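You operate a simulated robot arm through the tools that you are given. There is no shell and no other tool. Be economical: measure what you need, move in short steps, check, and stop when the job is done.

Carry out the task below with a simulated robot arm. There is one attempt and no reset: what you move stays moved.

JOB
Set the alarm to the time on the card, switch it on and dim the lamp to low.
Fine: read the time off the card; leave the clock where it stands.
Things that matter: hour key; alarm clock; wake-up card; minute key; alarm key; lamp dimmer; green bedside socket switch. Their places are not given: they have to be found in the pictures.

Only the result counts: the job must be done as asked and must still hold three seconds after the hand-in. Knocking over, shifting, dropping, spilling or breaking anything else fails it.

ROBOT AND FRAMES
A 6-joint arm with a two-finger parallel gripper, fixed in place. Base frame: the origin is at the foot of the arm, x ahead of it, y to its left, z up; the work surface is at about z = 640. Units: mm, rad, N and s.
With the tool pointing down near the work surface it reaches from about 360 to 820 mm from the base axis. Its first joint turns from -2.897 to 2.897 rad. Payload 3.91 kg.
The tool frame sits at the grasp point between the pads (the TCP): z along the fingers, y along the line on which they close. The tips reach 30 mm beyond it. The gripper opens to 110 mm. The fingers are 20 mm wide and 10 mm thick; the gripper's body (48 by 112 mm) begins 55 mm behind the TCP.
Orientation is told as [roll, pitch, yaw] about the base's x, y, z axes, in that order, counted from this pose: with the fingers straight down and closing along the base's y, the tool's x points along the base's -x, its y along +y and its z along -z.

CONTROLS
- The arm moves only by the tool servo_tool. Its argument "series" is a list of rows, each a list of 7 numbers: the shift along the base's x, y, z in cm, then the turn, a rotation vector about the base's x, y, z in rad, then the gripper command, from -1 (shut) to 1 (fully open), values between in proportion. In form: [[x, y, z, wx, wy, wz, fingers], ...]. A call has 1 to 10 rows; each row shifts and turns the commanded pose from where the row before left it. A row lasts 0.2 s, in which the tool goes at most 50 mm and 0.15 rad; a call with a longer step from one row to the next is refused whole, and so is a gripper value outside its range. Where a pose cannot be reached the arm comes as near as it can. A force on the tool above 40 N (or 10 N above the force at the start of the call, whichever is more), or a blocked arm, ends the call early, and 0.2 s more pass. The fingers move at their own pace (about 45 mm/s each) and stop on an object; they squeeze with about 39 N. The grip force told is the motor's: it shows also when the fingers shut on nothing. Time passes only in rows, and 0.2 s behind the last, so rows that do not move let the fingers close. It gives the time, the measured TCP pose, the force on the tool (base axes), the opening and the grip force at its end, in the units of the frame above (readings bear some noise), and new pictures: "pictures" is both (left out), scene, wrist or none.
- Cameras (640 x 400 px; columns grow to the right, rows downward): "scene" is fixed at [221.2, -648.8, 1260.9]; the picture's right is [1.00, -0.02, 0.00], its down [-0.01, -0.30, -0.96] and it looks along [0.02, 0.95, -0.30] (base axes); focal length 334 px, centre (320, 200). "wrist" rides on the gripper at [-36, 0, -57] in the tool frame; the picture's right is [0.00, -1.00, 0.00], its down [0.97, 0.00, -0.24] and it looks along [0.24, 0.00, 0.97] (tool axes); focal length 218 px, centre (320, 200).
- lift_body(by): slides the trunk up (or, below 0, down) by that many mm; the arm rides with it, the base frame stays. It gives what a move gives, with no picture.
- pixel_to_xyz(camera, pixels): for up to 12 pixels [column, row] of the newest picture of that camera ("zoom" is the newest enlarged one), the place [x, y, z] in the base frame of the surface seen there, good to about 3 mm. It takes no simulated time.
- enlarge(camera, box): a new picture of the part [left, top, right, bottom] of that camera's present view, enlarged. It takes no simulated time.
- finish_job(): hands the job in; it is judged then, once.

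Work in short steps. Measure before you move; look again where a grasp or a placing could have gone wrong, and mend it. You have 80 turns and 150 pictures in all, those below and enlarged ones among them. Open the gripper and draw the arm clear of the work before you hand the job in, unless the task says otherwise; then end with one line.

The tools are called as name(argument=value, ...) on one line, values as JSON. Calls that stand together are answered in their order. servo_tool: Moves the arm, as the interface text tells. Its arguments: {"type":"object","properties":{"series":{"type":"array","items":{"type":"array","items":{"type":"number"}}},"pictures":{"type":"string","enum":["both","scene","wrist","none"]}},"required":["series"]} The other tools are called the same way: lift_body (by) slides the trunk up or down; pixel_to_xyz (camera, pixels) gives the place of the surface under pixels of a picture; enlarge (camera, box) takes an enlarged picture of a part of a camera's view; finish_job () hands the job in.

At the start:

```text
clock: 0.0
tcp_pos: [114.2, 387.6, 1003.1]
ee_rot: [-0.001, 0.001, 0.001]
force: [0.3, -0.8, 0.3]
opening: 109.6
grip_force: 0.1
trunk travel left (down, up): [-350.0, 260.0]
```

scene: 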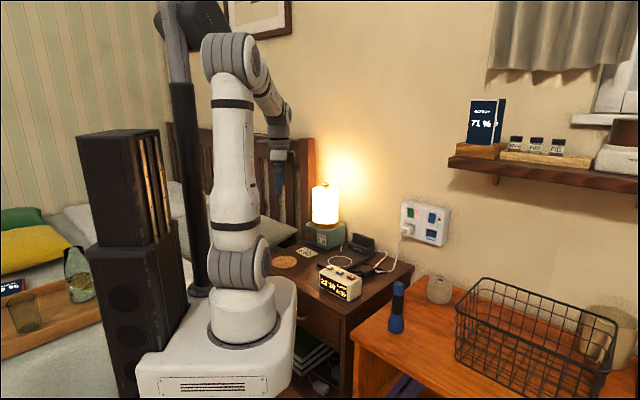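
wrist: 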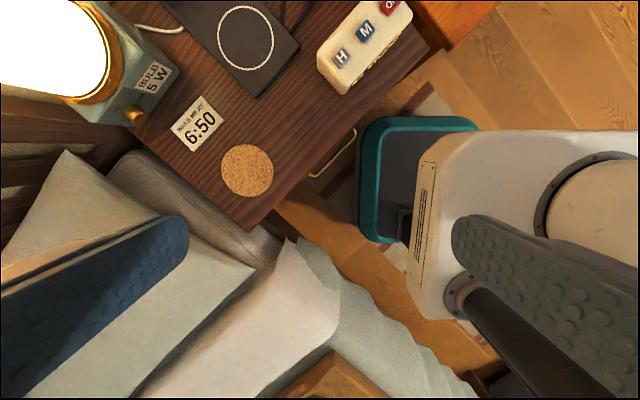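

The wrist picture shows the card (6:50) near (200,125), the clock with keys H, M, and a red one near (365,40), and the lamp with a brass knob at (135,115). I enlarge to read the details.

enlarge(camera="scene", box=[260, 170, 460, 310])

enlarge(camera="wrist", box=[60, 0, 440, 200])

pixel_to_xyz(camera="wrist", pixels=[[340, 57], [366, 31], [391, 6], [135, 115], [148, 117], [120, 110], [200, 125], [330, 70], [350, 88], [150, 70]])

enlarge(camera="scene", box=[310, 255, 370, 305])

```text
2.86 times, centred on (360, 240) of scene
```

zoom: 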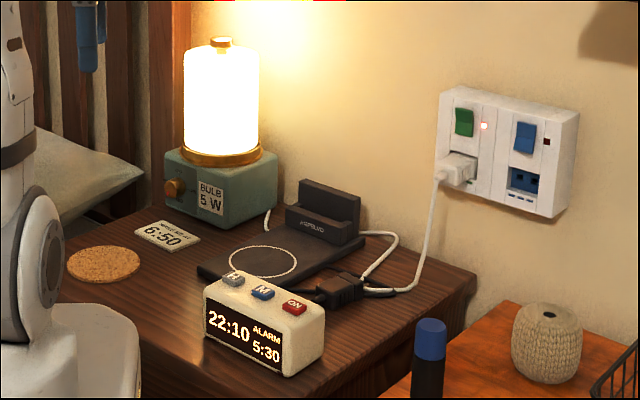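

```text
1.68 times, centred on (250, 100) of wrist
```

zoom: 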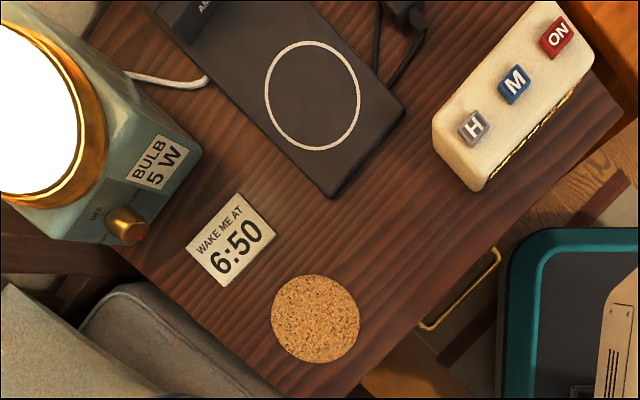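

```text
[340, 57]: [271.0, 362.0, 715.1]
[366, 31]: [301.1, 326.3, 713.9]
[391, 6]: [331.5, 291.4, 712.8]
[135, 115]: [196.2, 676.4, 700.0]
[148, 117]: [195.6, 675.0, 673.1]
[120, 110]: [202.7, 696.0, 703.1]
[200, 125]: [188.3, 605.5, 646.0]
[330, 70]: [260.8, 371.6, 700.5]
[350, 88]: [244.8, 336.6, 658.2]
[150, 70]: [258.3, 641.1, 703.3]
```

```text
8.00 times, centred on (340, 280) of scene
```

zoom: 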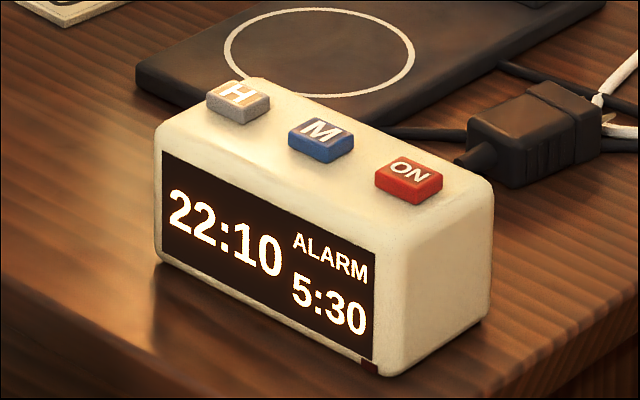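

The card says 6:50, the alarm shows 5:30 and is off. I shut the fingers and go above the H key (271,362,715), staying high.

servo_tool(series=[[2.6, -0.43, -3, 0, 0, 0, -1], [2.6, -0.43, -3, 0, 0, 0, -1], [2.6, -0.43, -3, 0, 0, 0, -1], [2.6, -0.43, -3, 0, 0, 0, -1], [2.6, -0.43, -3, 0, 0, 0, -1], [2.7, -0.43, -3, 0, 0, 0, -1], [0, 0, -3, 0, 0, 0, -1], [0, 0, 0, 0, 0, 0, -1]])

```text
clock: 1.8
tcp_pos: [268.6, 362.4, 794.4]
ee_rot: [-0.001, 0.0, 0.001]
force: [-0.8, 0.4, 0.0]
opening: 0.0
grip_force: 37.6
trunk travel left (down, up): [-350.0, 260.0]
```

scene: 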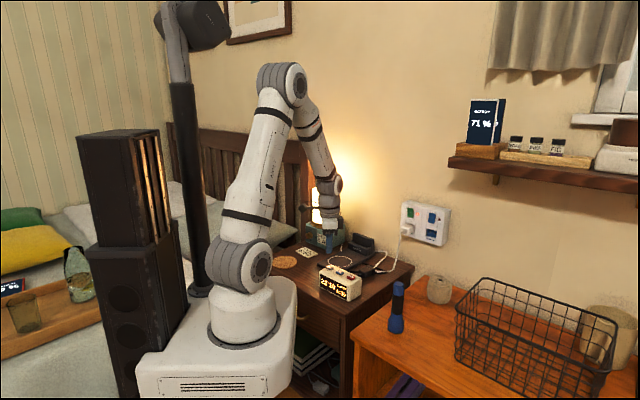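
wrist: 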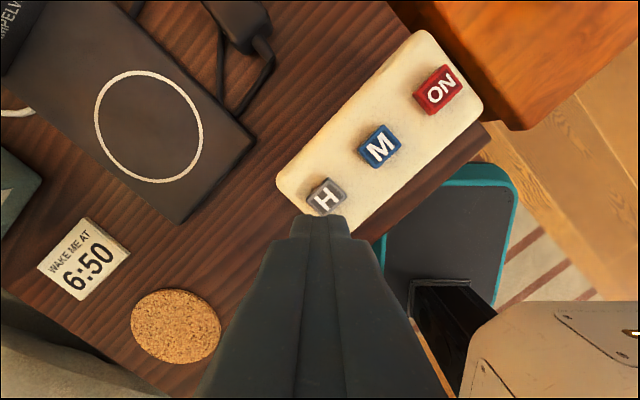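

The closer view allows finer key positions; I measure them.

pixel_to_xyz(camera="wrist", pixels=[[325, 197], [379, 147], [439, 91], [300, 185], [350, 170], [410, 118]])

```text
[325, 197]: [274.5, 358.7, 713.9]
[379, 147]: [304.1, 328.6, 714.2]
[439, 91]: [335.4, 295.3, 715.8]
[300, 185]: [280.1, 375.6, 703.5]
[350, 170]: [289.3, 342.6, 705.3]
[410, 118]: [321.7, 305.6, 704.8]
```

H centre is (274,359), top z≈714. I align and come down to 4 mm above it.

servo_tool(series=[[0.5, -0.3, 0, 0, 0, 0, -1], [0, 0, -2.3, 0, 0, 0, -1], [0, 0, -2.3, 0, 0, 0, -1], [0, 0, 0, 0, 0, 0, -1]], pictures="wrist")

```text
clock: 2.8
tcp_pos: [274.7, 359.6, 749.5]
ee_rot: [0.0, 0.0, 0.001]
force: [0.6, 0.4, -0.1]
opening: 0.0
grip_force: 37.9
trunk travel left (down, up): [-350.0, 260.0]
```

wrist: 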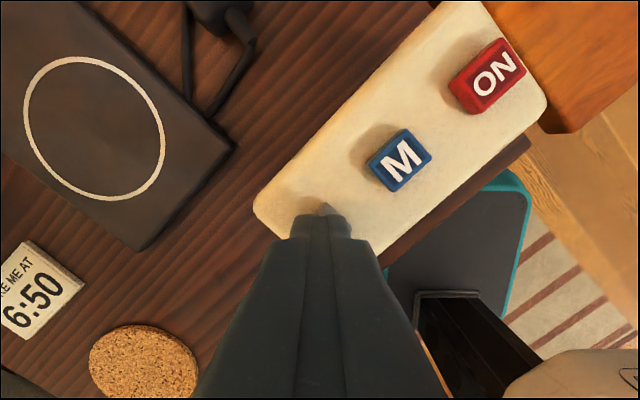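

The tip covers H. I press down in small steps, about 7 mm, then lift and look.

servo_tool(series=[[0, 0, -0.3, 0, 0, 0, -1], [0, 0, -0.2, 0, 0, 0, -1], [0, 0, -0.2, 0, 0, 0, -1]], pictures="none")

enlarge(camera="scene", box=[310, 255, 370, 305])

```text
clock: 3.6
tcp_pos: [274.6, 359.0, 742.5]
ee_rot: [-0.002, -0.002, -0.001]
force: [0.6, 0.1, 2.1]
opening: 0.0
grip_force: 37.7
trunk travel left (down, up): [-350.0, 260.0]
```

```text
8.00 times, centred on (340, 280) of scene
```

zoom: 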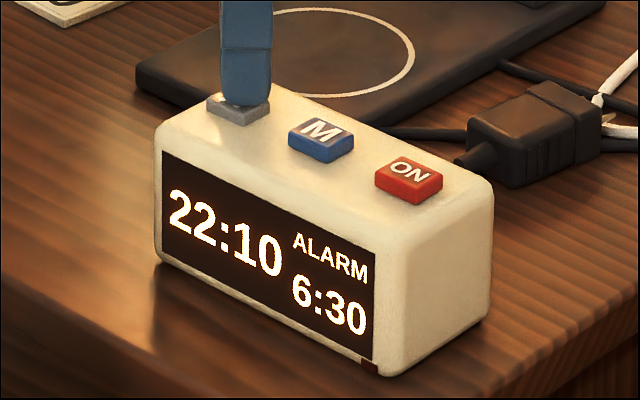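

The hour is 6 now. I lift 2 cm, go over M (304,328.5) and press to the same depth.

servo_tool(series=[[0, 0, 2, 0, 0, 0, -1], [2.95, -3.05, 0, 0, 0, 0, -1], [0, 0, 0, 0, 0, 0, -1], [0, 0, -1.3, 0, 0, 0, -1], [0, 0, -0.3, 0, 0, 0, -1], [0, 0, -0.2, 0, 0, 0, -1], [0, 0, -0.2, 0, 0, 0, -1]], pictures="none")

enlarge(camera="scene", box=[310, 255, 370, 305])

```text
clock: 5.2
tcp_pos: [305.5, 328.3, 741.9]
ee_rot: [0.0, -0.001, -0.001]
force: [0.8, -0.1, 2.8]
opening: 0.0
grip_force: 37.2
trunk travel left (down, up): [-350.0, 260.0]
```

```text
8.00 times, centred on (340, 280) of scene
```

zoom: 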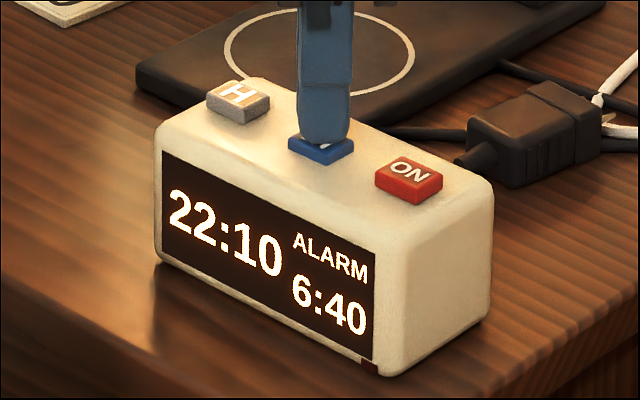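

Each press of M adds 10 minutes, so it needs one more. I release and press M again.

servo_tool(series=[[0, 0, 1.2, 0, 0, 0, -1], [0, 0, 0, 0, 0, 0, -1], [0, 0, -0.5, 0, 0, 0, -1], [0, 0, -0.3, 0, 0, 0, -1], [0, 0, -0.2, 0, 0, 0, -1], [0, 0, -0.2, 0, 0, 0, -1]], pictures="none")

enlarge(camera="scene", box=[310, 255, 370, 305])

```text
clock: 6.6
tcp_pos: [305.2, 329.1, 740.7]
ee_rot: [0.0, 0.0, 0.001]
force: [0.1, 0.1, 1.3]
opening: 0.0
grip_force: 37.5
trunk travel left (down, up): [-350.0, 260.0]
```

```text
8.00 times, centred on (340, 280) of scene
```

zoom: 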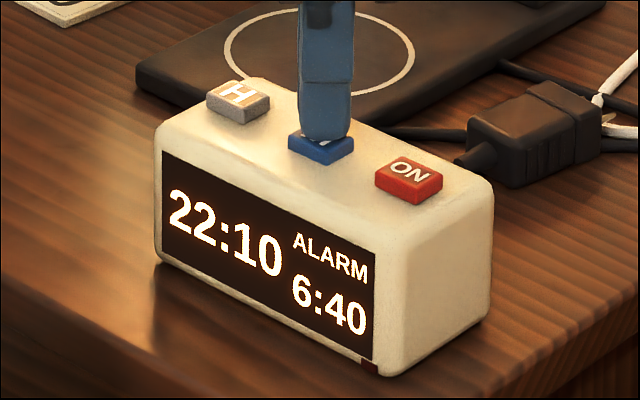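

Still 6:40: not yet fully down (1.3 N). I press 1 mm further.

servo_tool(series=[[0, 0, -0.1, 0, 0, 0, -1]], pictures="none")

enlarge(camera="scene", box=[310, 255, 370, 305])

```text
clock: 7.0
tcp_pos: [304.9, 330.0, 740.4]
ee_rot: [-0.001, 0.001, 0.001]
force: [0.4, 0.6, 1.4]
opening: 0.1
grip_force: 37.7
trunk travel left (down, up): [-350.0, 260.0]
```

```text
8.00 times, centred on (340, 280) of scene
```

zoom: 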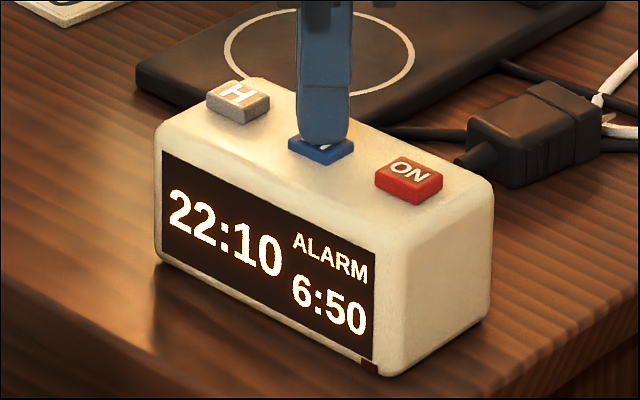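

It shows 6:50. Next I press the ON key at (335,295.5), whose top is about z 715.

servo_tool(series=[[0, 0, 2.2, 0, 0, 0, -1], [3.05, -3.3, 0, 0, 0, 0, -1], [0, 0, 0, 0, 0, 0, -1], [0, 0, -1.3, 0, 0, 0, -1], [0, 0, -0.3, 0, 0, 0, -1], [0, 0, -0.2, 0, 0, 0, -1], [0, 0, -0.2, 0, 0, 0, -1], [0, 0, -0.1, 0, 0, 0, -1]], pictures="none")

enlarge(camera="scene", box=[310, 255, 370, 305])

```text
clock: 8.8
tcp_pos: [336.6, 294.8, 741.2]
ee_rot: [0.0, 0.0, 0.0]
force: [0.5, -0.2, 1.1]
opening: 0.0
grip_force: 37.3
trunk travel left (down, up): [-350.0, 260.0]
```

```text
8.00 times, centred on (340, 280) of scene
```

zoom: 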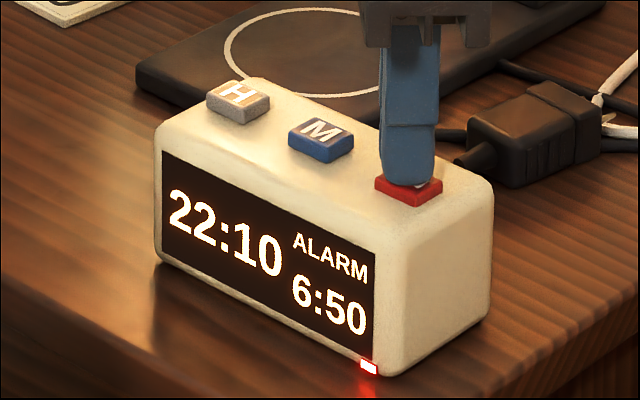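

The alarm LED is lit. I lift straight up, and look at the lamp's knob in the scene picture.

servo_tool(series=[[0, 0, 3, 0, 0, 0, -1], [0, 0, 5, 0, 0, 0, -1], [-1, 0, 4.5, 0, 0, 0, -1], [-4, 2.5, 0, 0, 0, 0, -1], [-4, 2.5, 0, 0, 0, 0, -1], [-4, 2.5, 0, 0, 0, 0, -1], [-4, 2.5, 0, 0, 0, 0, 0], [-2, 4, 0, 0, 0, 0, 0], [0, 4, 0, 0, 0, 0, 0]])

enlarge(camera="scene", box=[295, 210, 375, 260])

```text
clock: 10.8
tcp_pos: [146.7, 477.4, 867.1]
ee_rot: [-0.002, 0.0, 0.0]
force: [-0.7, 0.1, -0.4]
opening: 55.2
grip_force: 0.0
trunk travel left (down, up): [-350.0, 260.0]
```

scene: 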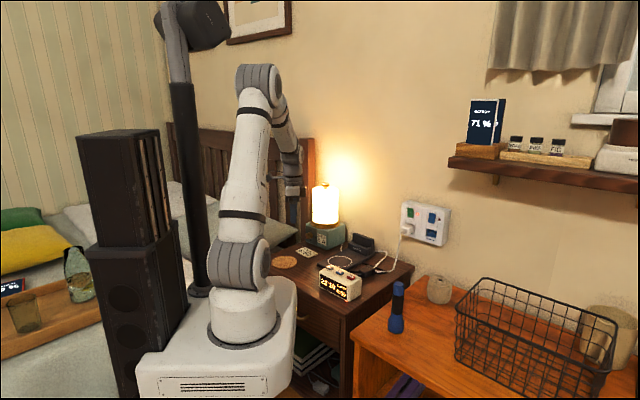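
wrist: 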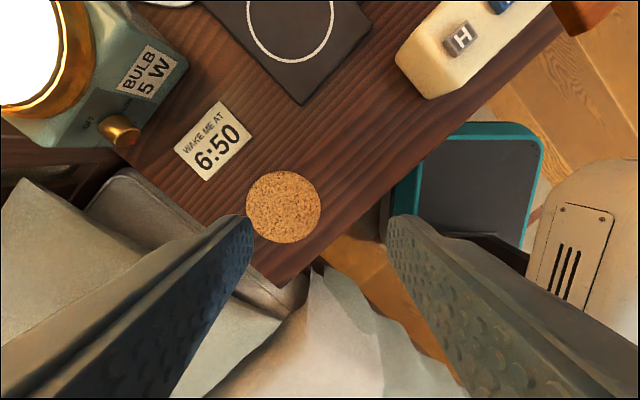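

```text
8.00 times, centred on (335, 235) of scene
```

zoom: 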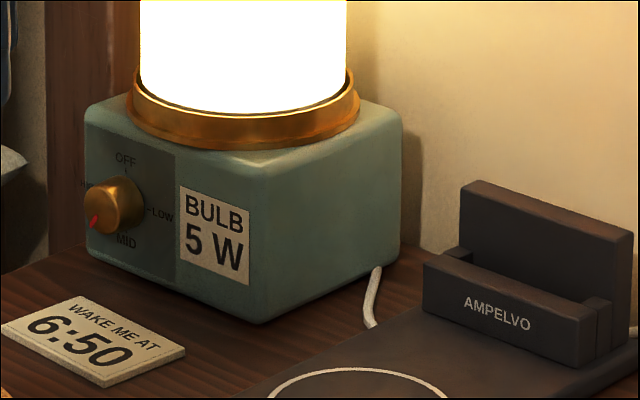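

The dial reads OFF top, LOW right, MID bottom, HIGH left, with the red pointer at HIGH. I measure the lamp's face and knob.

pixel_to_xyz(camera="zoom", pixels=[[125, 150], [165, 170], [165, 255], [185, 200], [245, 280], [115, 200], [95, 222], [130, 185], [250, 180], [90, 130], [260, 318], [140, 250]])

pixel_to_xyz(camera="wrist", pixels=[[122, 120], [115, 130], [125, 142], [135, 130], [105, 118], [188, 62], [60, 145], [165, 95], [140, 190], [60, 210], [280, 285], [130, 162]])

enlarge(camera="wrist", box=[40, 50, 200, 150])

```text
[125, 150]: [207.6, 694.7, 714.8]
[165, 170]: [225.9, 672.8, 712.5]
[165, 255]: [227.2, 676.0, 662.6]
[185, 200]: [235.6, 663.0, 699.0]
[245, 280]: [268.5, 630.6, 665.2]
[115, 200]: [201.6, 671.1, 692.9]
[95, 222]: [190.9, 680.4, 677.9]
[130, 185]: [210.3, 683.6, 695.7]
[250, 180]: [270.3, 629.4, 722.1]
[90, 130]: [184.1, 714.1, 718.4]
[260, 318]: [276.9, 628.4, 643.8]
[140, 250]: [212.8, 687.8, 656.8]
```

```text
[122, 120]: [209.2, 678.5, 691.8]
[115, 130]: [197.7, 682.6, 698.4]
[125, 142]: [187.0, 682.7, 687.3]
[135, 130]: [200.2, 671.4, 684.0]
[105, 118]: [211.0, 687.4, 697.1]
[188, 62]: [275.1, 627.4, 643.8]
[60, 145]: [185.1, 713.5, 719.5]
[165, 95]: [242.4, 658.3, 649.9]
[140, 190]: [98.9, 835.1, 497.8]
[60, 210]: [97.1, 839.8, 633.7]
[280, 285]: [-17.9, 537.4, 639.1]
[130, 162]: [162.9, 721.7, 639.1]
```

```text
4.00 times, centred on (120, 100) of wrist
```

zoom: 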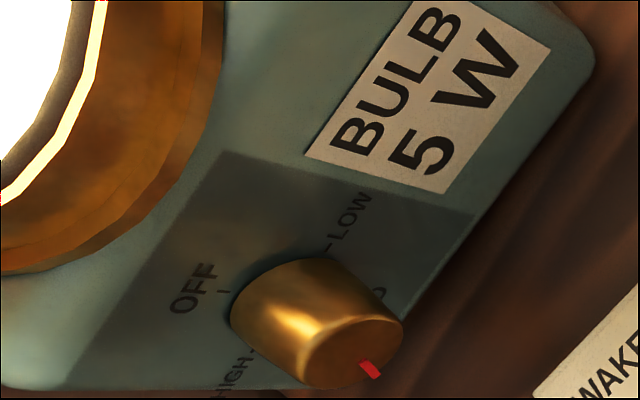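

The face normal is about (-0.70,-0.71,0), and the knob centre is near (208,693,686), standing about 21 mm out. I'll turn the tool nearly horizontal, tilted 10° down, towards the knob while staying well back. Then I'll look at it from the front.

servo_tool(series=[[-0.5, 1.0, -0.6, 0.0987, -0.0987, 0, 0], [-0.5, 1.0, -0.6, 0.0987, -0.0987, 0, 0], [-0.5, 1.0, -0.6, 0.0987, -0.0987, 0, 0], [-0.5, 1.0, -0.6, 0.0987, -0.0987, 0, 0], [-0.5, 1.0, -0.6, 0.0987, -0.0987, 0, 0], [-0.5, 1.0, -0.6, 0.0987, -0.0987, 0, 0], [-0.5, 1.0, -0.6, 0.0987, -0.0987, 0, 0], [-0.5, 1.0, -0.6, 0.0987, -0.0987, 0, 0], [-0.5, 1.0, -0.6, 0.0987, -0.0987, 0, 0], [-0.5, 1.0, -0.6, 0.0987, -0.0987, 0, 0]])

```text
clock: 13.0
tcp_pos: [65.3, 700.7, 987.9]
ee_rot: [1.305, -0.787, -0.607]
force: [0.9, 0.0, 0.2]
opening: 54.7
grip_force: 0.0
out of reach, approached as far as the arm can: row 6, 7, 8, 9, 10
trunk travel left (down, up): [-350.0, 260.0]
```

scene: 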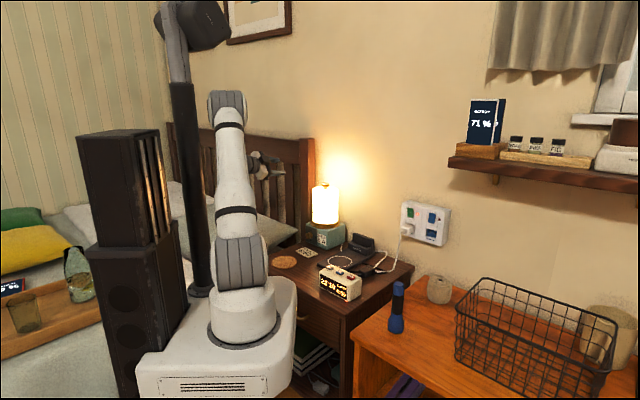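
wrist: 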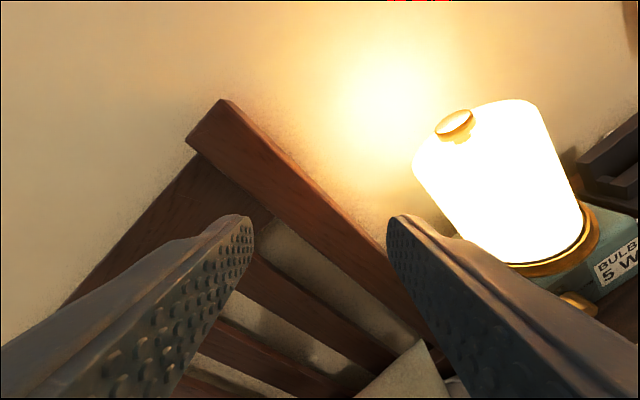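

The arm couldn't hold that pose at the low height: the orientation is right but it sits at z 988. Lowering the trunk should make it reachable, so I slide it down part of the way.

lift_body(by=-150)

servo_tool(series=[[0, 0, 0, 0, 0, 0, 0]])

```text
clock: 14.8
tcp_pos: [64.5, 700.0, 837.8]
ee_rot: [1.301, -0.784, -0.604]
force: [0.1, -0.5, -0.1]
opening: 54.9
grip_force: 0.2
trunk travel left (down, up): [-200.0, 410.0]
```

```text
clock: 15.2
tcp_pos: [64.3, 701.3, 838.1]
ee_rot: [1.3, -0.786, -0.604]
force: [-0.8, -0.4, 0.0]
opening: 55.1
grip_force: 0.1
trunk travel left (down, up): [-200.0, 410.0]
```

scene: 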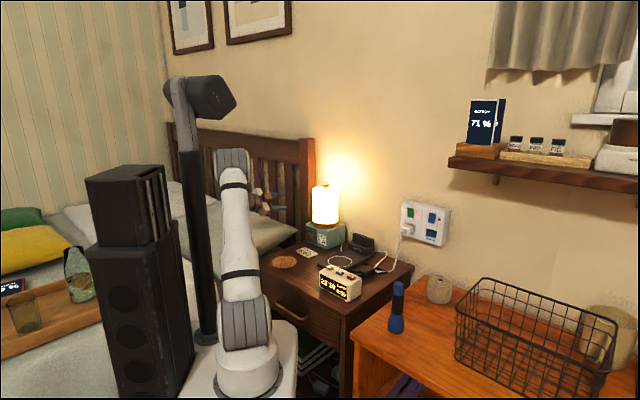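
wrist: 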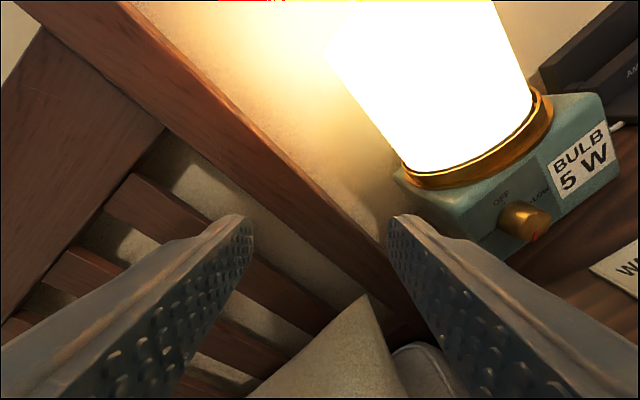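

The command follows the actual pose. I try to shift sideways onto the knob's axis, towards (120,610), with z unchanged.

servo_tool(series=[[1.5, -2.2, 0, 0, 0, 0, 0], [1.5, -2.2, 0, 0, 0, 0, 0], [1.5, -2.2, 0, 0, 0, 0, 0], [1, -2.2, 0, 0, 0, 0, 0]], pictures="scene")

```text
clock: 16.1
tcp_pos: [107.3, 642.2, 883.6]
ee_rot: [1.29, -0.791, -0.6]
force: [0.4, 0.0, -0.1]
opening: 55.0
grip_force: 0.0
out of reach, approached as far as the arm can: row 1, 2, 3, 4
trunk travel left (down, up): [-200.0, 410.0]
```

scene: 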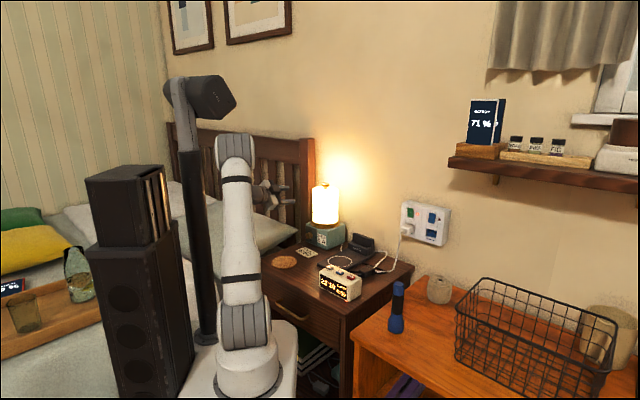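

Retracting raises it, but there is still 200 mm of trunk travel. I lower 110 and look.

lift_body(by=-110)

servo_tool(series=[[0, 0, 0, 0, 0, 0, 0]])

enlarge(camera="scene", box=[240, 170, 340, 270])

```text
clock: 17.6
tcp_pos: [107.1, 642.7, 773.4]
ee_rot: [1.291, -0.791, -0.601]
force: [0.4, -0.6, -0.4]
opening: 55.2
grip_force: 0.0
trunk travel left (down, up): [-90.0, 520.0]
```

```text
clock: 18.0
tcp_pos: [107.8, 641.4, 773.4]
ee_rot: [1.291, -0.791, -0.599]
force: [0.0, 0.2, -0.3]
opening: 55.2
grip_force: 0.1
trunk travel left (down, up): [-90.0, 520.0]
```

scene: 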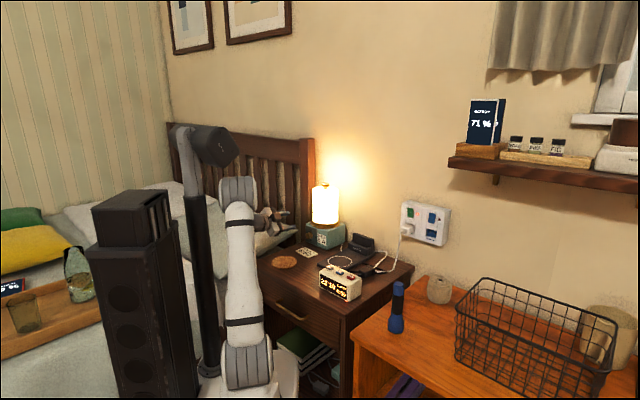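
wrist: 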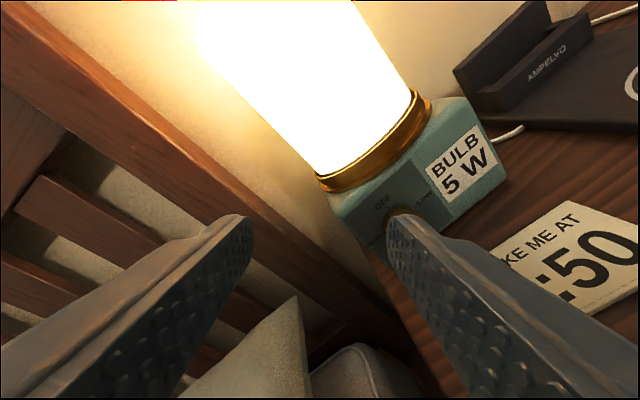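

```text
4.00 times, centred on (290, 220) of scene
```

zoom: 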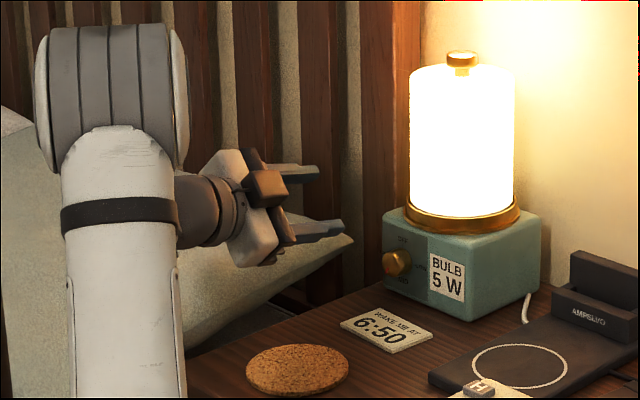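

Now I slide in +x by about 50 mm onto the knob's axis, keeping the tips about 40 mm off the face and z unchanged.

servo_tool(series=[[1.3, 0, 0, 0, 0, 0, 0], [1.3, 0, 0, 0, 0, 0, 0], [1.3, 0, 0, 0, 0, 0, 0], [1.2, 0, 0, 0, 0, 0, 0]], pictures="wrist")

```text
clock: 19.0
tcp_pos: [157.0, 644.9, 778.2]
ee_rot: [1.283, -0.796, -0.597]
force: [-0.7, -0.9, 0.0]
opening: 55.0
grip_force: 0.0
out of reach, approached as far as the arm can: row 3
trunk travel left (down, up): [-90.0, 520.0]
```

wrist: 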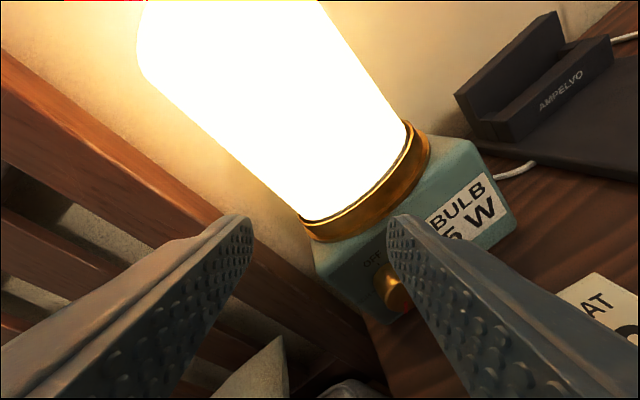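

Position is good. I lower 78 mm with the trunk to bring the fingers level with the knob.

lift_body(by=-78)

servo_tool(series=[[0, 0, 0, 0, 0, 0, 0]])

enlarge(camera="scene", box=[270, 190, 370, 270])

enlarge(camera="wrist", box=[240, 130, 400, 230])

```text
clock: 20.1
tcp_pos: [156.1, 644.3, 702.0]
ee_rot: [1.283, -0.795, -0.597]
force: [0.4, 0.8, 0.6]
opening: 55.0
grip_force: 0.2
trunk travel left (down, up): [-12.0, 598.0]
```

```text
clock: 20.5
tcp_pos: [155.6, 645.4, 701.9]
ee_rot: [1.284, -0.794, -0.595]
force: [0.0, 0.1, 0.1]
opening: 54.7
grip_force: 0.0
trunk travel left (down, up): [-12.0, 598.0]
```

scene: 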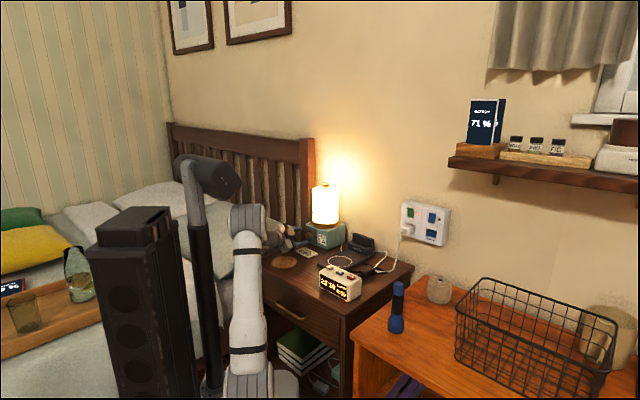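
wrist: 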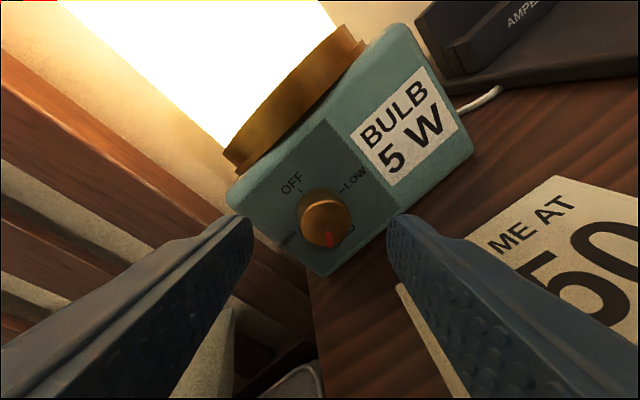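

```text
5.00 times, centred on (320, 230) of scene
```

zoom: 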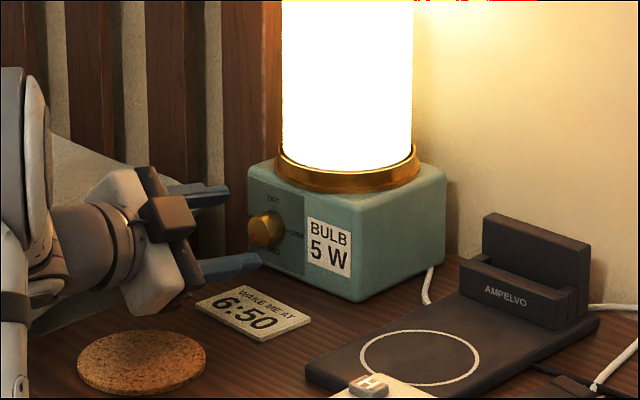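

```text
4.00 times, centred on (320, 180) of wrist
```

zoom: 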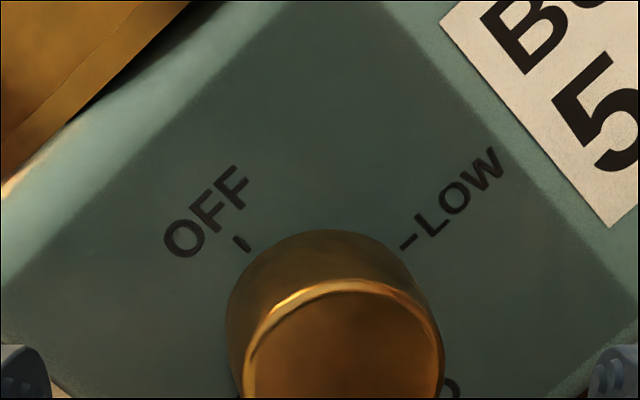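

Clear view. I zoom on the knob and measure it.

enlarge(camera="wrist", box=[264, 170, 376, 280])

pixel_to_xyz(camera="wrist", pixels=[[325, 225], [300, 225], [345, 225], [325, 207], [328, 240], [301, 190], [342, 188], [325, 192], [240, 195], [365, 210], [375, 185], [440, 160]])

```text
3.64 times, centred on (320, 225) of wrist
```

zoom: 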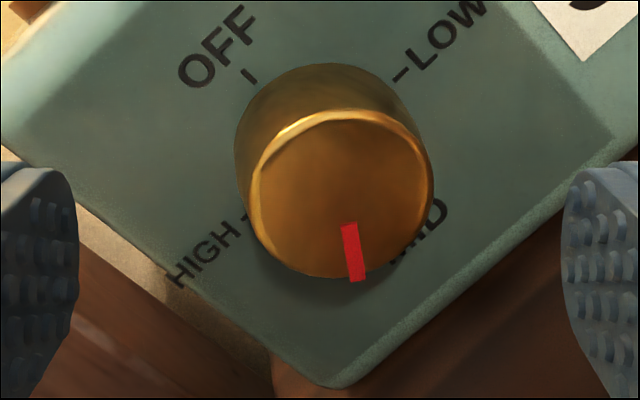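

```text
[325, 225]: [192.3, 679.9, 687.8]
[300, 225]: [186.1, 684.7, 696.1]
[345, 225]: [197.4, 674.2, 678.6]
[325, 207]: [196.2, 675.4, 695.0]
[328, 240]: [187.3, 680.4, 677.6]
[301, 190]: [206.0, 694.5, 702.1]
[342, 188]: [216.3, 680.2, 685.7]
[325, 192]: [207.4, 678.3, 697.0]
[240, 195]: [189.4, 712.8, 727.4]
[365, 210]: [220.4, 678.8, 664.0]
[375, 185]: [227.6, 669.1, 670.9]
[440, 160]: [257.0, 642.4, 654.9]
```

The red pointer sits between HIGH and MID, so LOW is about 125° counter-clockwise. The knob's front centre is (192,680,688) and its diameter about 26 mm. I advance to straddle it, with the tips about 4 mm short of the face.

servo_tool(series=[[0.2, 0.2, -0.6, 0, 0, 0, 0], [0.6, 0.5, -0.1, 0, 0, 0, 0], [0.6, 0.6, -0.1, 0, 0, 0, 0], [0.7, 0.6, -0.1, 0, 0, 0, 0], [0.7, 0.7, -0.1, 0, 0, 0, 0]])

enlarge(camera="scene", box=[290, 210, 350, 260])

```text
clock: 21.7
tcp_pos: [182.6, 672.5, 692.6]
ee_rot: [1.282, -0.795, -0.595]
force: [-7.6, -3.2, 2.4]
opening: 56.7
grip_force: 1.6
trunk travel left (down, up): [-12.0, 598.0]
```

scene: 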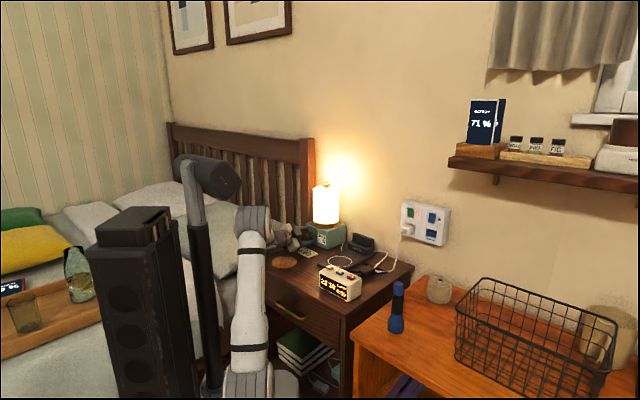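
wrist: 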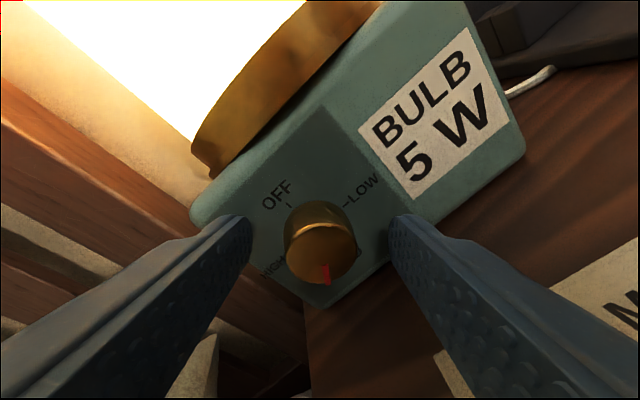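

```text
8.00 times, centred on (320, 235) of scene
```

zoom: 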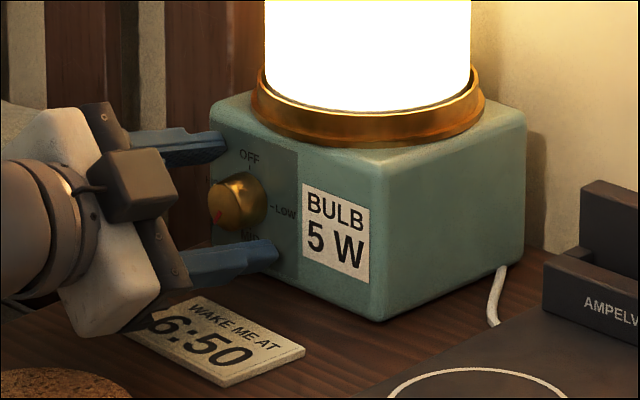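

A 7.6 N reaction says the tips touch the face, and the hand's lower corner is close over the card. I back off 4 mm, then roll about 24° counter-clockwise to raise that corner.

servo_tool(series=[[-0.3, -0.3, 0.2, 0, 0, 0, 0], [0, 0, 0, -0.0987, -0.0953, 0.0277, 0], [0, 0, 0, -0.0987, -0.0953, 0.0277, 0], [0, 0, 0, -0.0987, -0.0953, 0.0277, 0]])

enlarge(camera="scene", box=[290, 210, 350, 260])

```text
clock: 22.5
tcp_pos: [178.6, 669.1, 701.3]
ee_rot: [1.219, -0.983, -0.502]
force: [-0.6, 0.1, 2.3]
opening: 55.0
grip_force: 0.1
trunk travel left (down, up): [-12.0, 598.0]
stopped in row 3: the force on the tool passed its limit (the readings are from after the stop); the commanded pose is now the measured one
```

scene: 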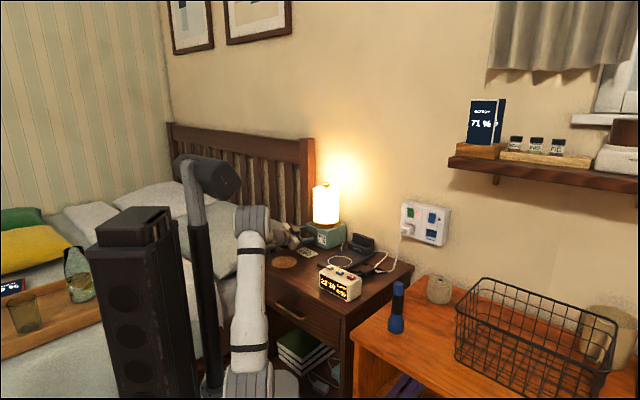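
wrist: 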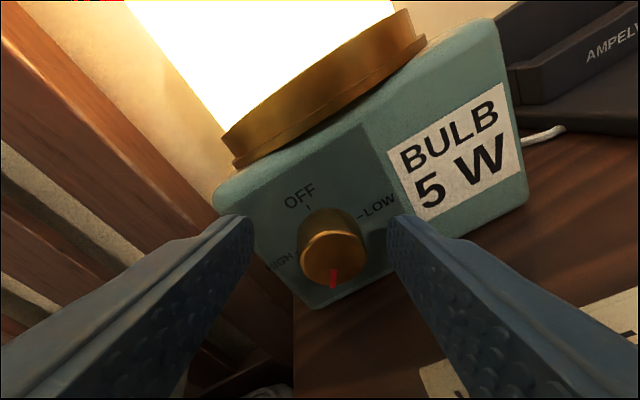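

```text
8.00 times, centred on (320, 235) of scene
```

zoom: 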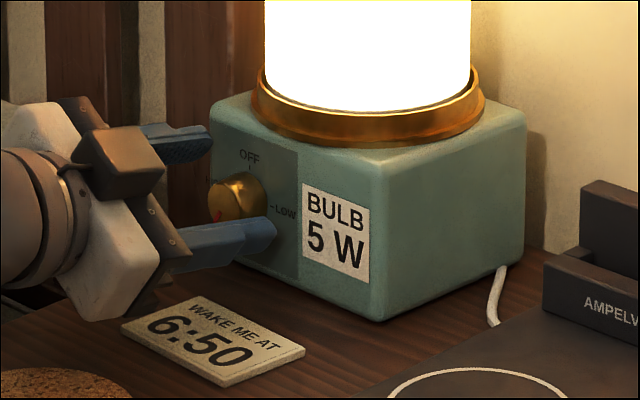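

The call stopped on force, but the lamp and card look unmoved. The residual force is small now. I back off a bit further and retry the roll in small steps, reading the forces.

servo_tool(series=[[-0.7, -0.7, 0.1, 0, 0, 0, 0], [0, 0, 0, -0.049, -0.048, 0.014, 0], [0, 0, 0, -0.049, -0.048, 0.014, 0]], pictures="wrist")

```text
clock: 23.1
tcp_pos: [171.0, 665.7, 707.3]
ee_rot: [1.199, -1.037, -0.474]
force: [1.5, 0.0, 2.5]
opening: 55.3
grip_force: 0.1
trunk travel left (down, up): [-12.0, 598.0]
stopped in row 3: the force on the tool passed its limit (the readings are from after the stop); the commanded pose is now the measured one
```

wrist: 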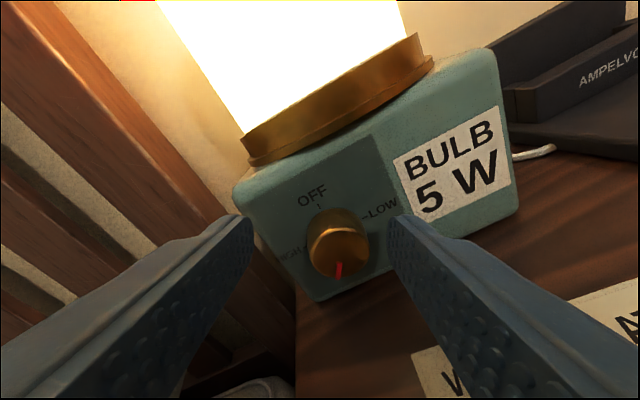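

Again an upward push while rolling. I look at what the hand or wrist may be touching.

enlarge(camera="scene", box=[235, 200, 335, 275])

pixel_to_xyz(camera="scene", pixels=[[296, 240], [290, 248], [280, 245], [270, 243], [275, 235], [262, 228], [284, 230], [302, 248]])

```text
5.33 times, centred on (285, 238) of scene
```

zoom: 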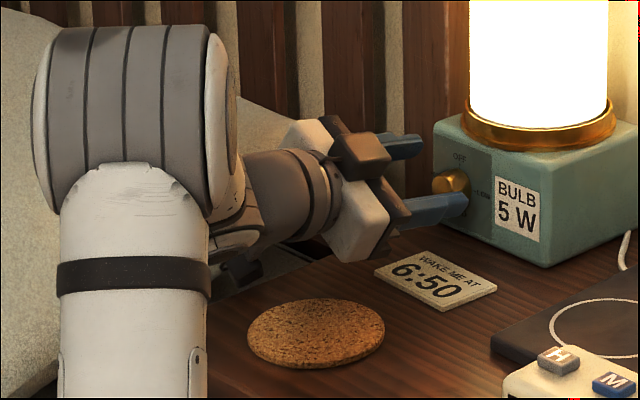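

```text
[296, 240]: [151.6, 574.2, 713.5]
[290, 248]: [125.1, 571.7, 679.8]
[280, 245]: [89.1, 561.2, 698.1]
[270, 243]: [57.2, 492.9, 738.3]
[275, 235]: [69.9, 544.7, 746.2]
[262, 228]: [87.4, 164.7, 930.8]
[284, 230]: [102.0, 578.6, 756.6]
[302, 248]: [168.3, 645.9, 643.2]
```

The wrist link is low over the table near its edge, at about (89,561,698), so the shallow tilt doesn't fit. I'll come in steeper at 35° and turn rigidly about the knob's axis. First I back straight off 40 mm and raise the trunk.

servo_tool(series=[[-1.4, -1.4, 0.6, 0, 0, 0, 0], [-1.4, -1.4, 0.6, 0, 0, 0, 0]], pictures="none")

lift_body(by=110)

servo_tool(series=[[0, 0, 0, -0.0515, 0.07, 0.073, 0], [0, 0, 0, -0.0515, 0.07, 0.073, 0], [0, 0, 0, -0.0515, 0.07, 0.073, 0], [0, 0, 0, -0.0515, 0.07, 0.073, 0], [0, 0, 0, 0, 0, 0, 0]])

```text
clock: 23.7
tcp_pos: [142.5, 638.0, 717.7]
ee_rot: [1.196, -1.036, -0.469]
force: [0.5, -0.1, 0.1]
opening: 55.2
grip_force: 0.0
trunk travel left (down, up): [-12.0, 598.0]
```

```text
clock: 25.1
tcp_pos: [141.5, 638.0, 829.1]
ee_rot: [1.196, -1.039, -0.469]
force: [-1.2, -0.8, 0.5]
opening: 55.0
grip_force: 0.1
trunk travel left (down, up): [-122.0, 488.0]
```

```text
clock: 26.4
tcp_pos: [142.3, 637.4, 828.4]
ee_rot: [0.792, -0.79, 0.151]
force: [0.2, 0.5, 0.1]
opening: 55.1
grip_force: 0.2
trunk travel left (down, up): [-122.0, 488.0]
```

scene: 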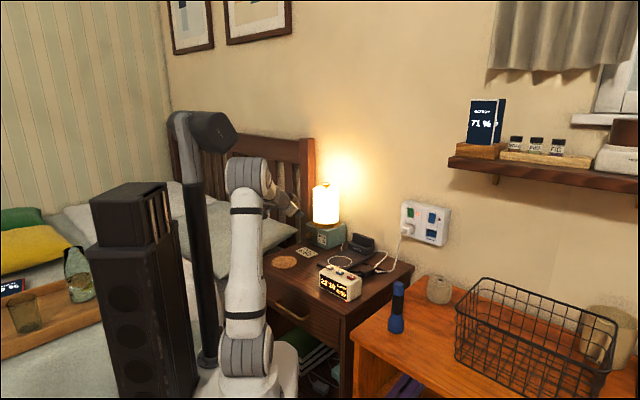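
wrist: 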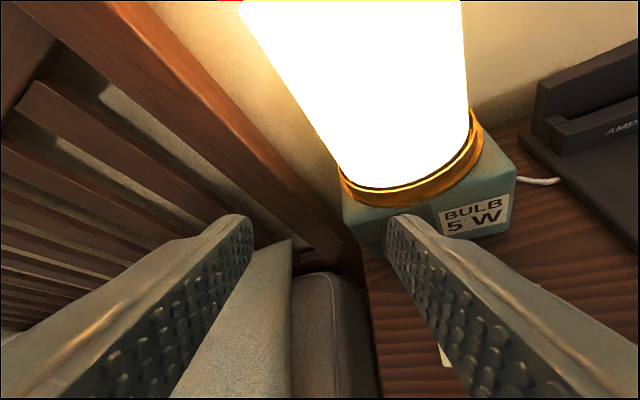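

Orientation is as planned: tool axis (0.39,0.78,-0.49). I go to the pre-grasp point (172,632,722), 45 mm back from the knob.

servo_tool(series=[[1.5, -0.3, 0, 0, 0, 0, 0], [1.5, -0.2, 0, 0, 0, 0, 0], [0, 0, -2.6, 0, 0, 0, 0], [0, 0, -2.6, 0, 0, 0, 0], [0, 0, -2.6, 0, 0, 0, 0], [0, 0, -2.8, 0, 0, 0, 0], [0, 0, 0, 0, 0, 0, 0]])

enlarge(camera="scene", box=[255, 195, 355, 270])

```text
clock: 27.9
tcp_pos: [175.4, 636.1, 722.6]
ee_rot: [0.792, -0.79, 0.151]
force: [0.7, -0.4, 0.2]
opening: 55.0
grip_force: 0.1
trunk travel left (down, up): [-122.0, 488.0]
```

scene: 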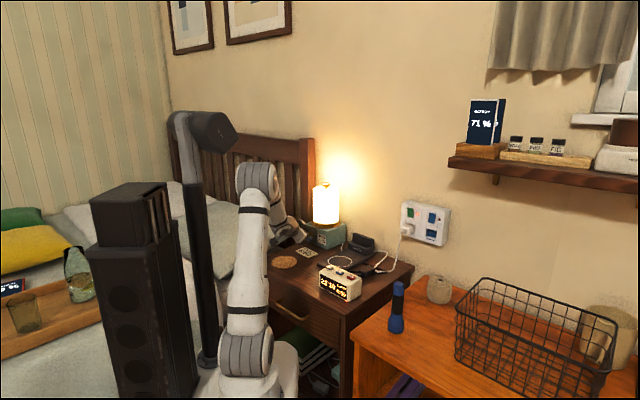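
wrist: 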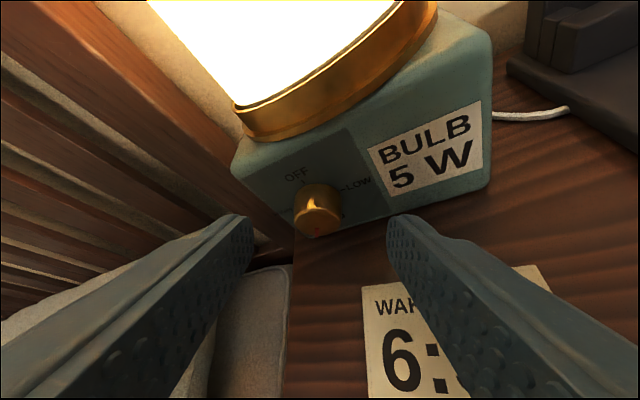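

```text
5.33 times, centred on (305, 232) of scene
```

zoom: 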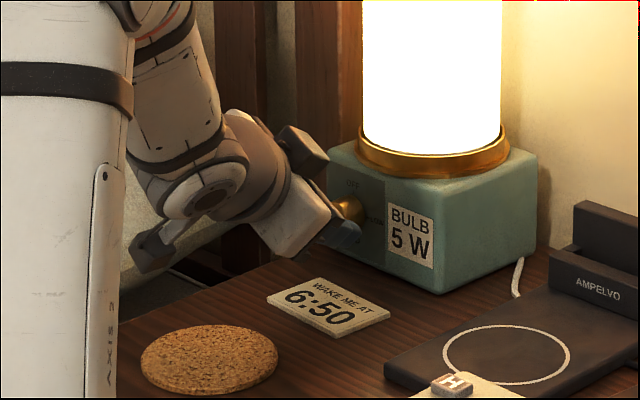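

Reachable now, and the knob is centred between the fingers at (318,212). I advance 40 mm onto it.

servo_tool(series=[[0.35, 0.8, -0.6, 0, 0, 0, 0], [0.35, 0.8, -0.6, 0, 0, 0, 0], [0.35, 0.8, -0.55, 0, 0, 0, 0], [0.25, 0.6, -0.45, 0, 0, 0, 0], [0, 0, 0, 0, 0, 0, 0]])

enlarge(camera="scene", box=[285, 205, 355, 260])

```text
clock: 29.1
tcp_pos: [185.7, 663.6, 701.9]
ee_rot: [0.789, -0.79, 0.152]
force: [0.5, -0.6, -0.5]
opening: 55.1
grip_force: 0.1
trunk travel left (down, up): [-122.0, 488.0]
```

scene: 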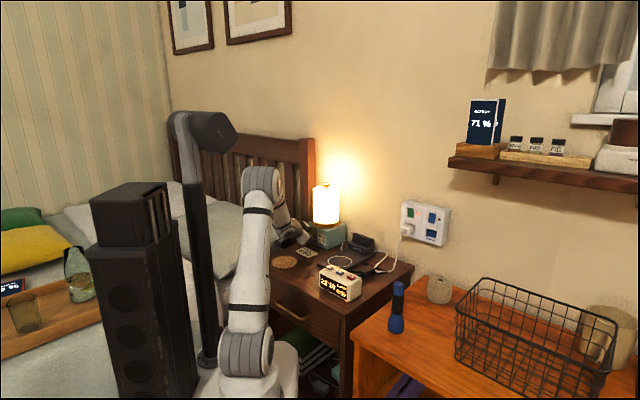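
wrist: 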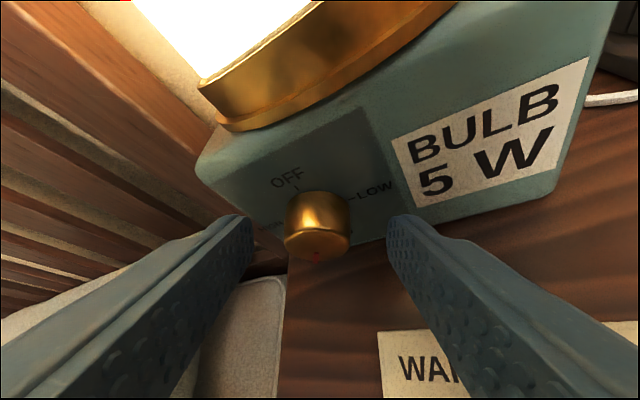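

```text
7.27 times, centred on (320, 232) of scene
```

zoom: 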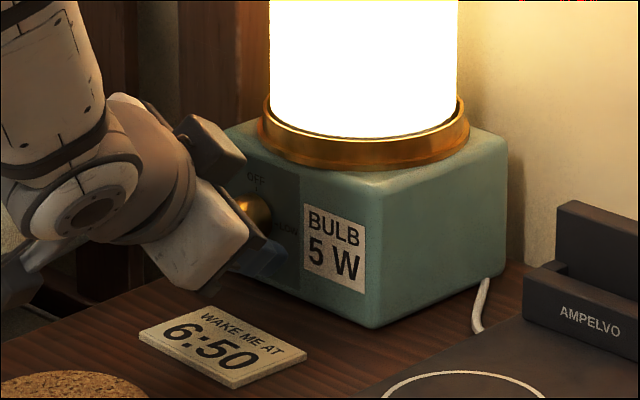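

Tips are about 13 mm off the face; I go 4 mm deeper and close on the knob.

servo_tool(series=[[0.25, 0.3, -0.15, 0, 0, 0, 0], [0, 0, 0, 0, 0, 0, -0.4], [0, 0, 0, 0, 0, 0, -0.7], [0, 0, 0, 0, 0, 0, -1], [0, 0, 0, 0, 0, 0, -1]])

```text
clock: 30.4
tcp_pos: [188.8, 666.6, 700.7]
ee_rot: [0.792, -0.79, 0.151]
force: [-3.0, 10.1, 6.1]
opening: 27.3
grip_force: 38.9
trunk travel left (down, up): [-122.0, 488.0]
```

scene: 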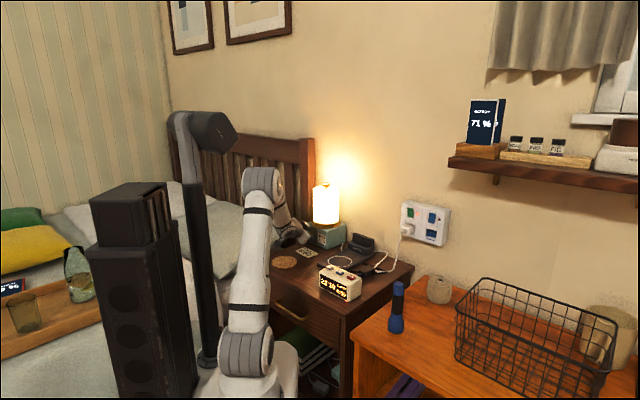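
wrist: 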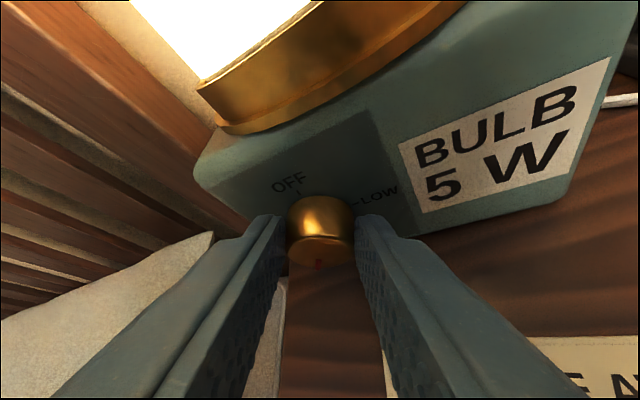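

Gripped at 27.3 mm (the knob) with a sideways load of about 11 N along the closing line. I ease 1.5 mm to centre, then turn the first 27° counter-clockwise about the knob's axis.

servo_tool(series=[[-0.09, 0.09, 0.075, 0, 0, 0, -1], [-0.104, 0.104, 0.077, -0.085, -0.085, 0, -1], [-0.11, 0.11, 0.058, -0.085, -0.085, 0, -1], [-0.113, 0.113, 0.039, -0.085, -0.085, 0, -1], [-0.117, 0.117, 0.02, -0.085, -0.085, 0, -1]])

```text
clock: 31.6
tcp_pos: [182.6, 672.3, 703.2]
ee_rot: [0.076, -0.967, 0.715]
force: [-2.4, 9.4, 6.8]
opening: 27.5
grip_force: 39.3
trunk travel left (down, up): [-122.0, 488.0]
```

scene: 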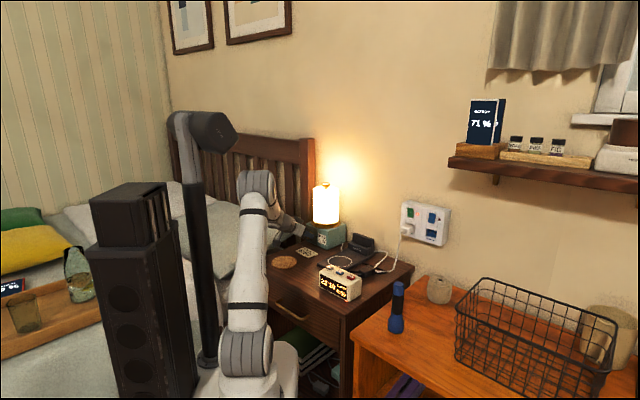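
wrist: 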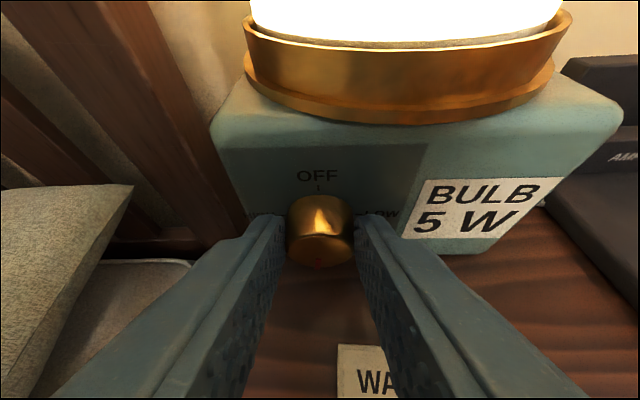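

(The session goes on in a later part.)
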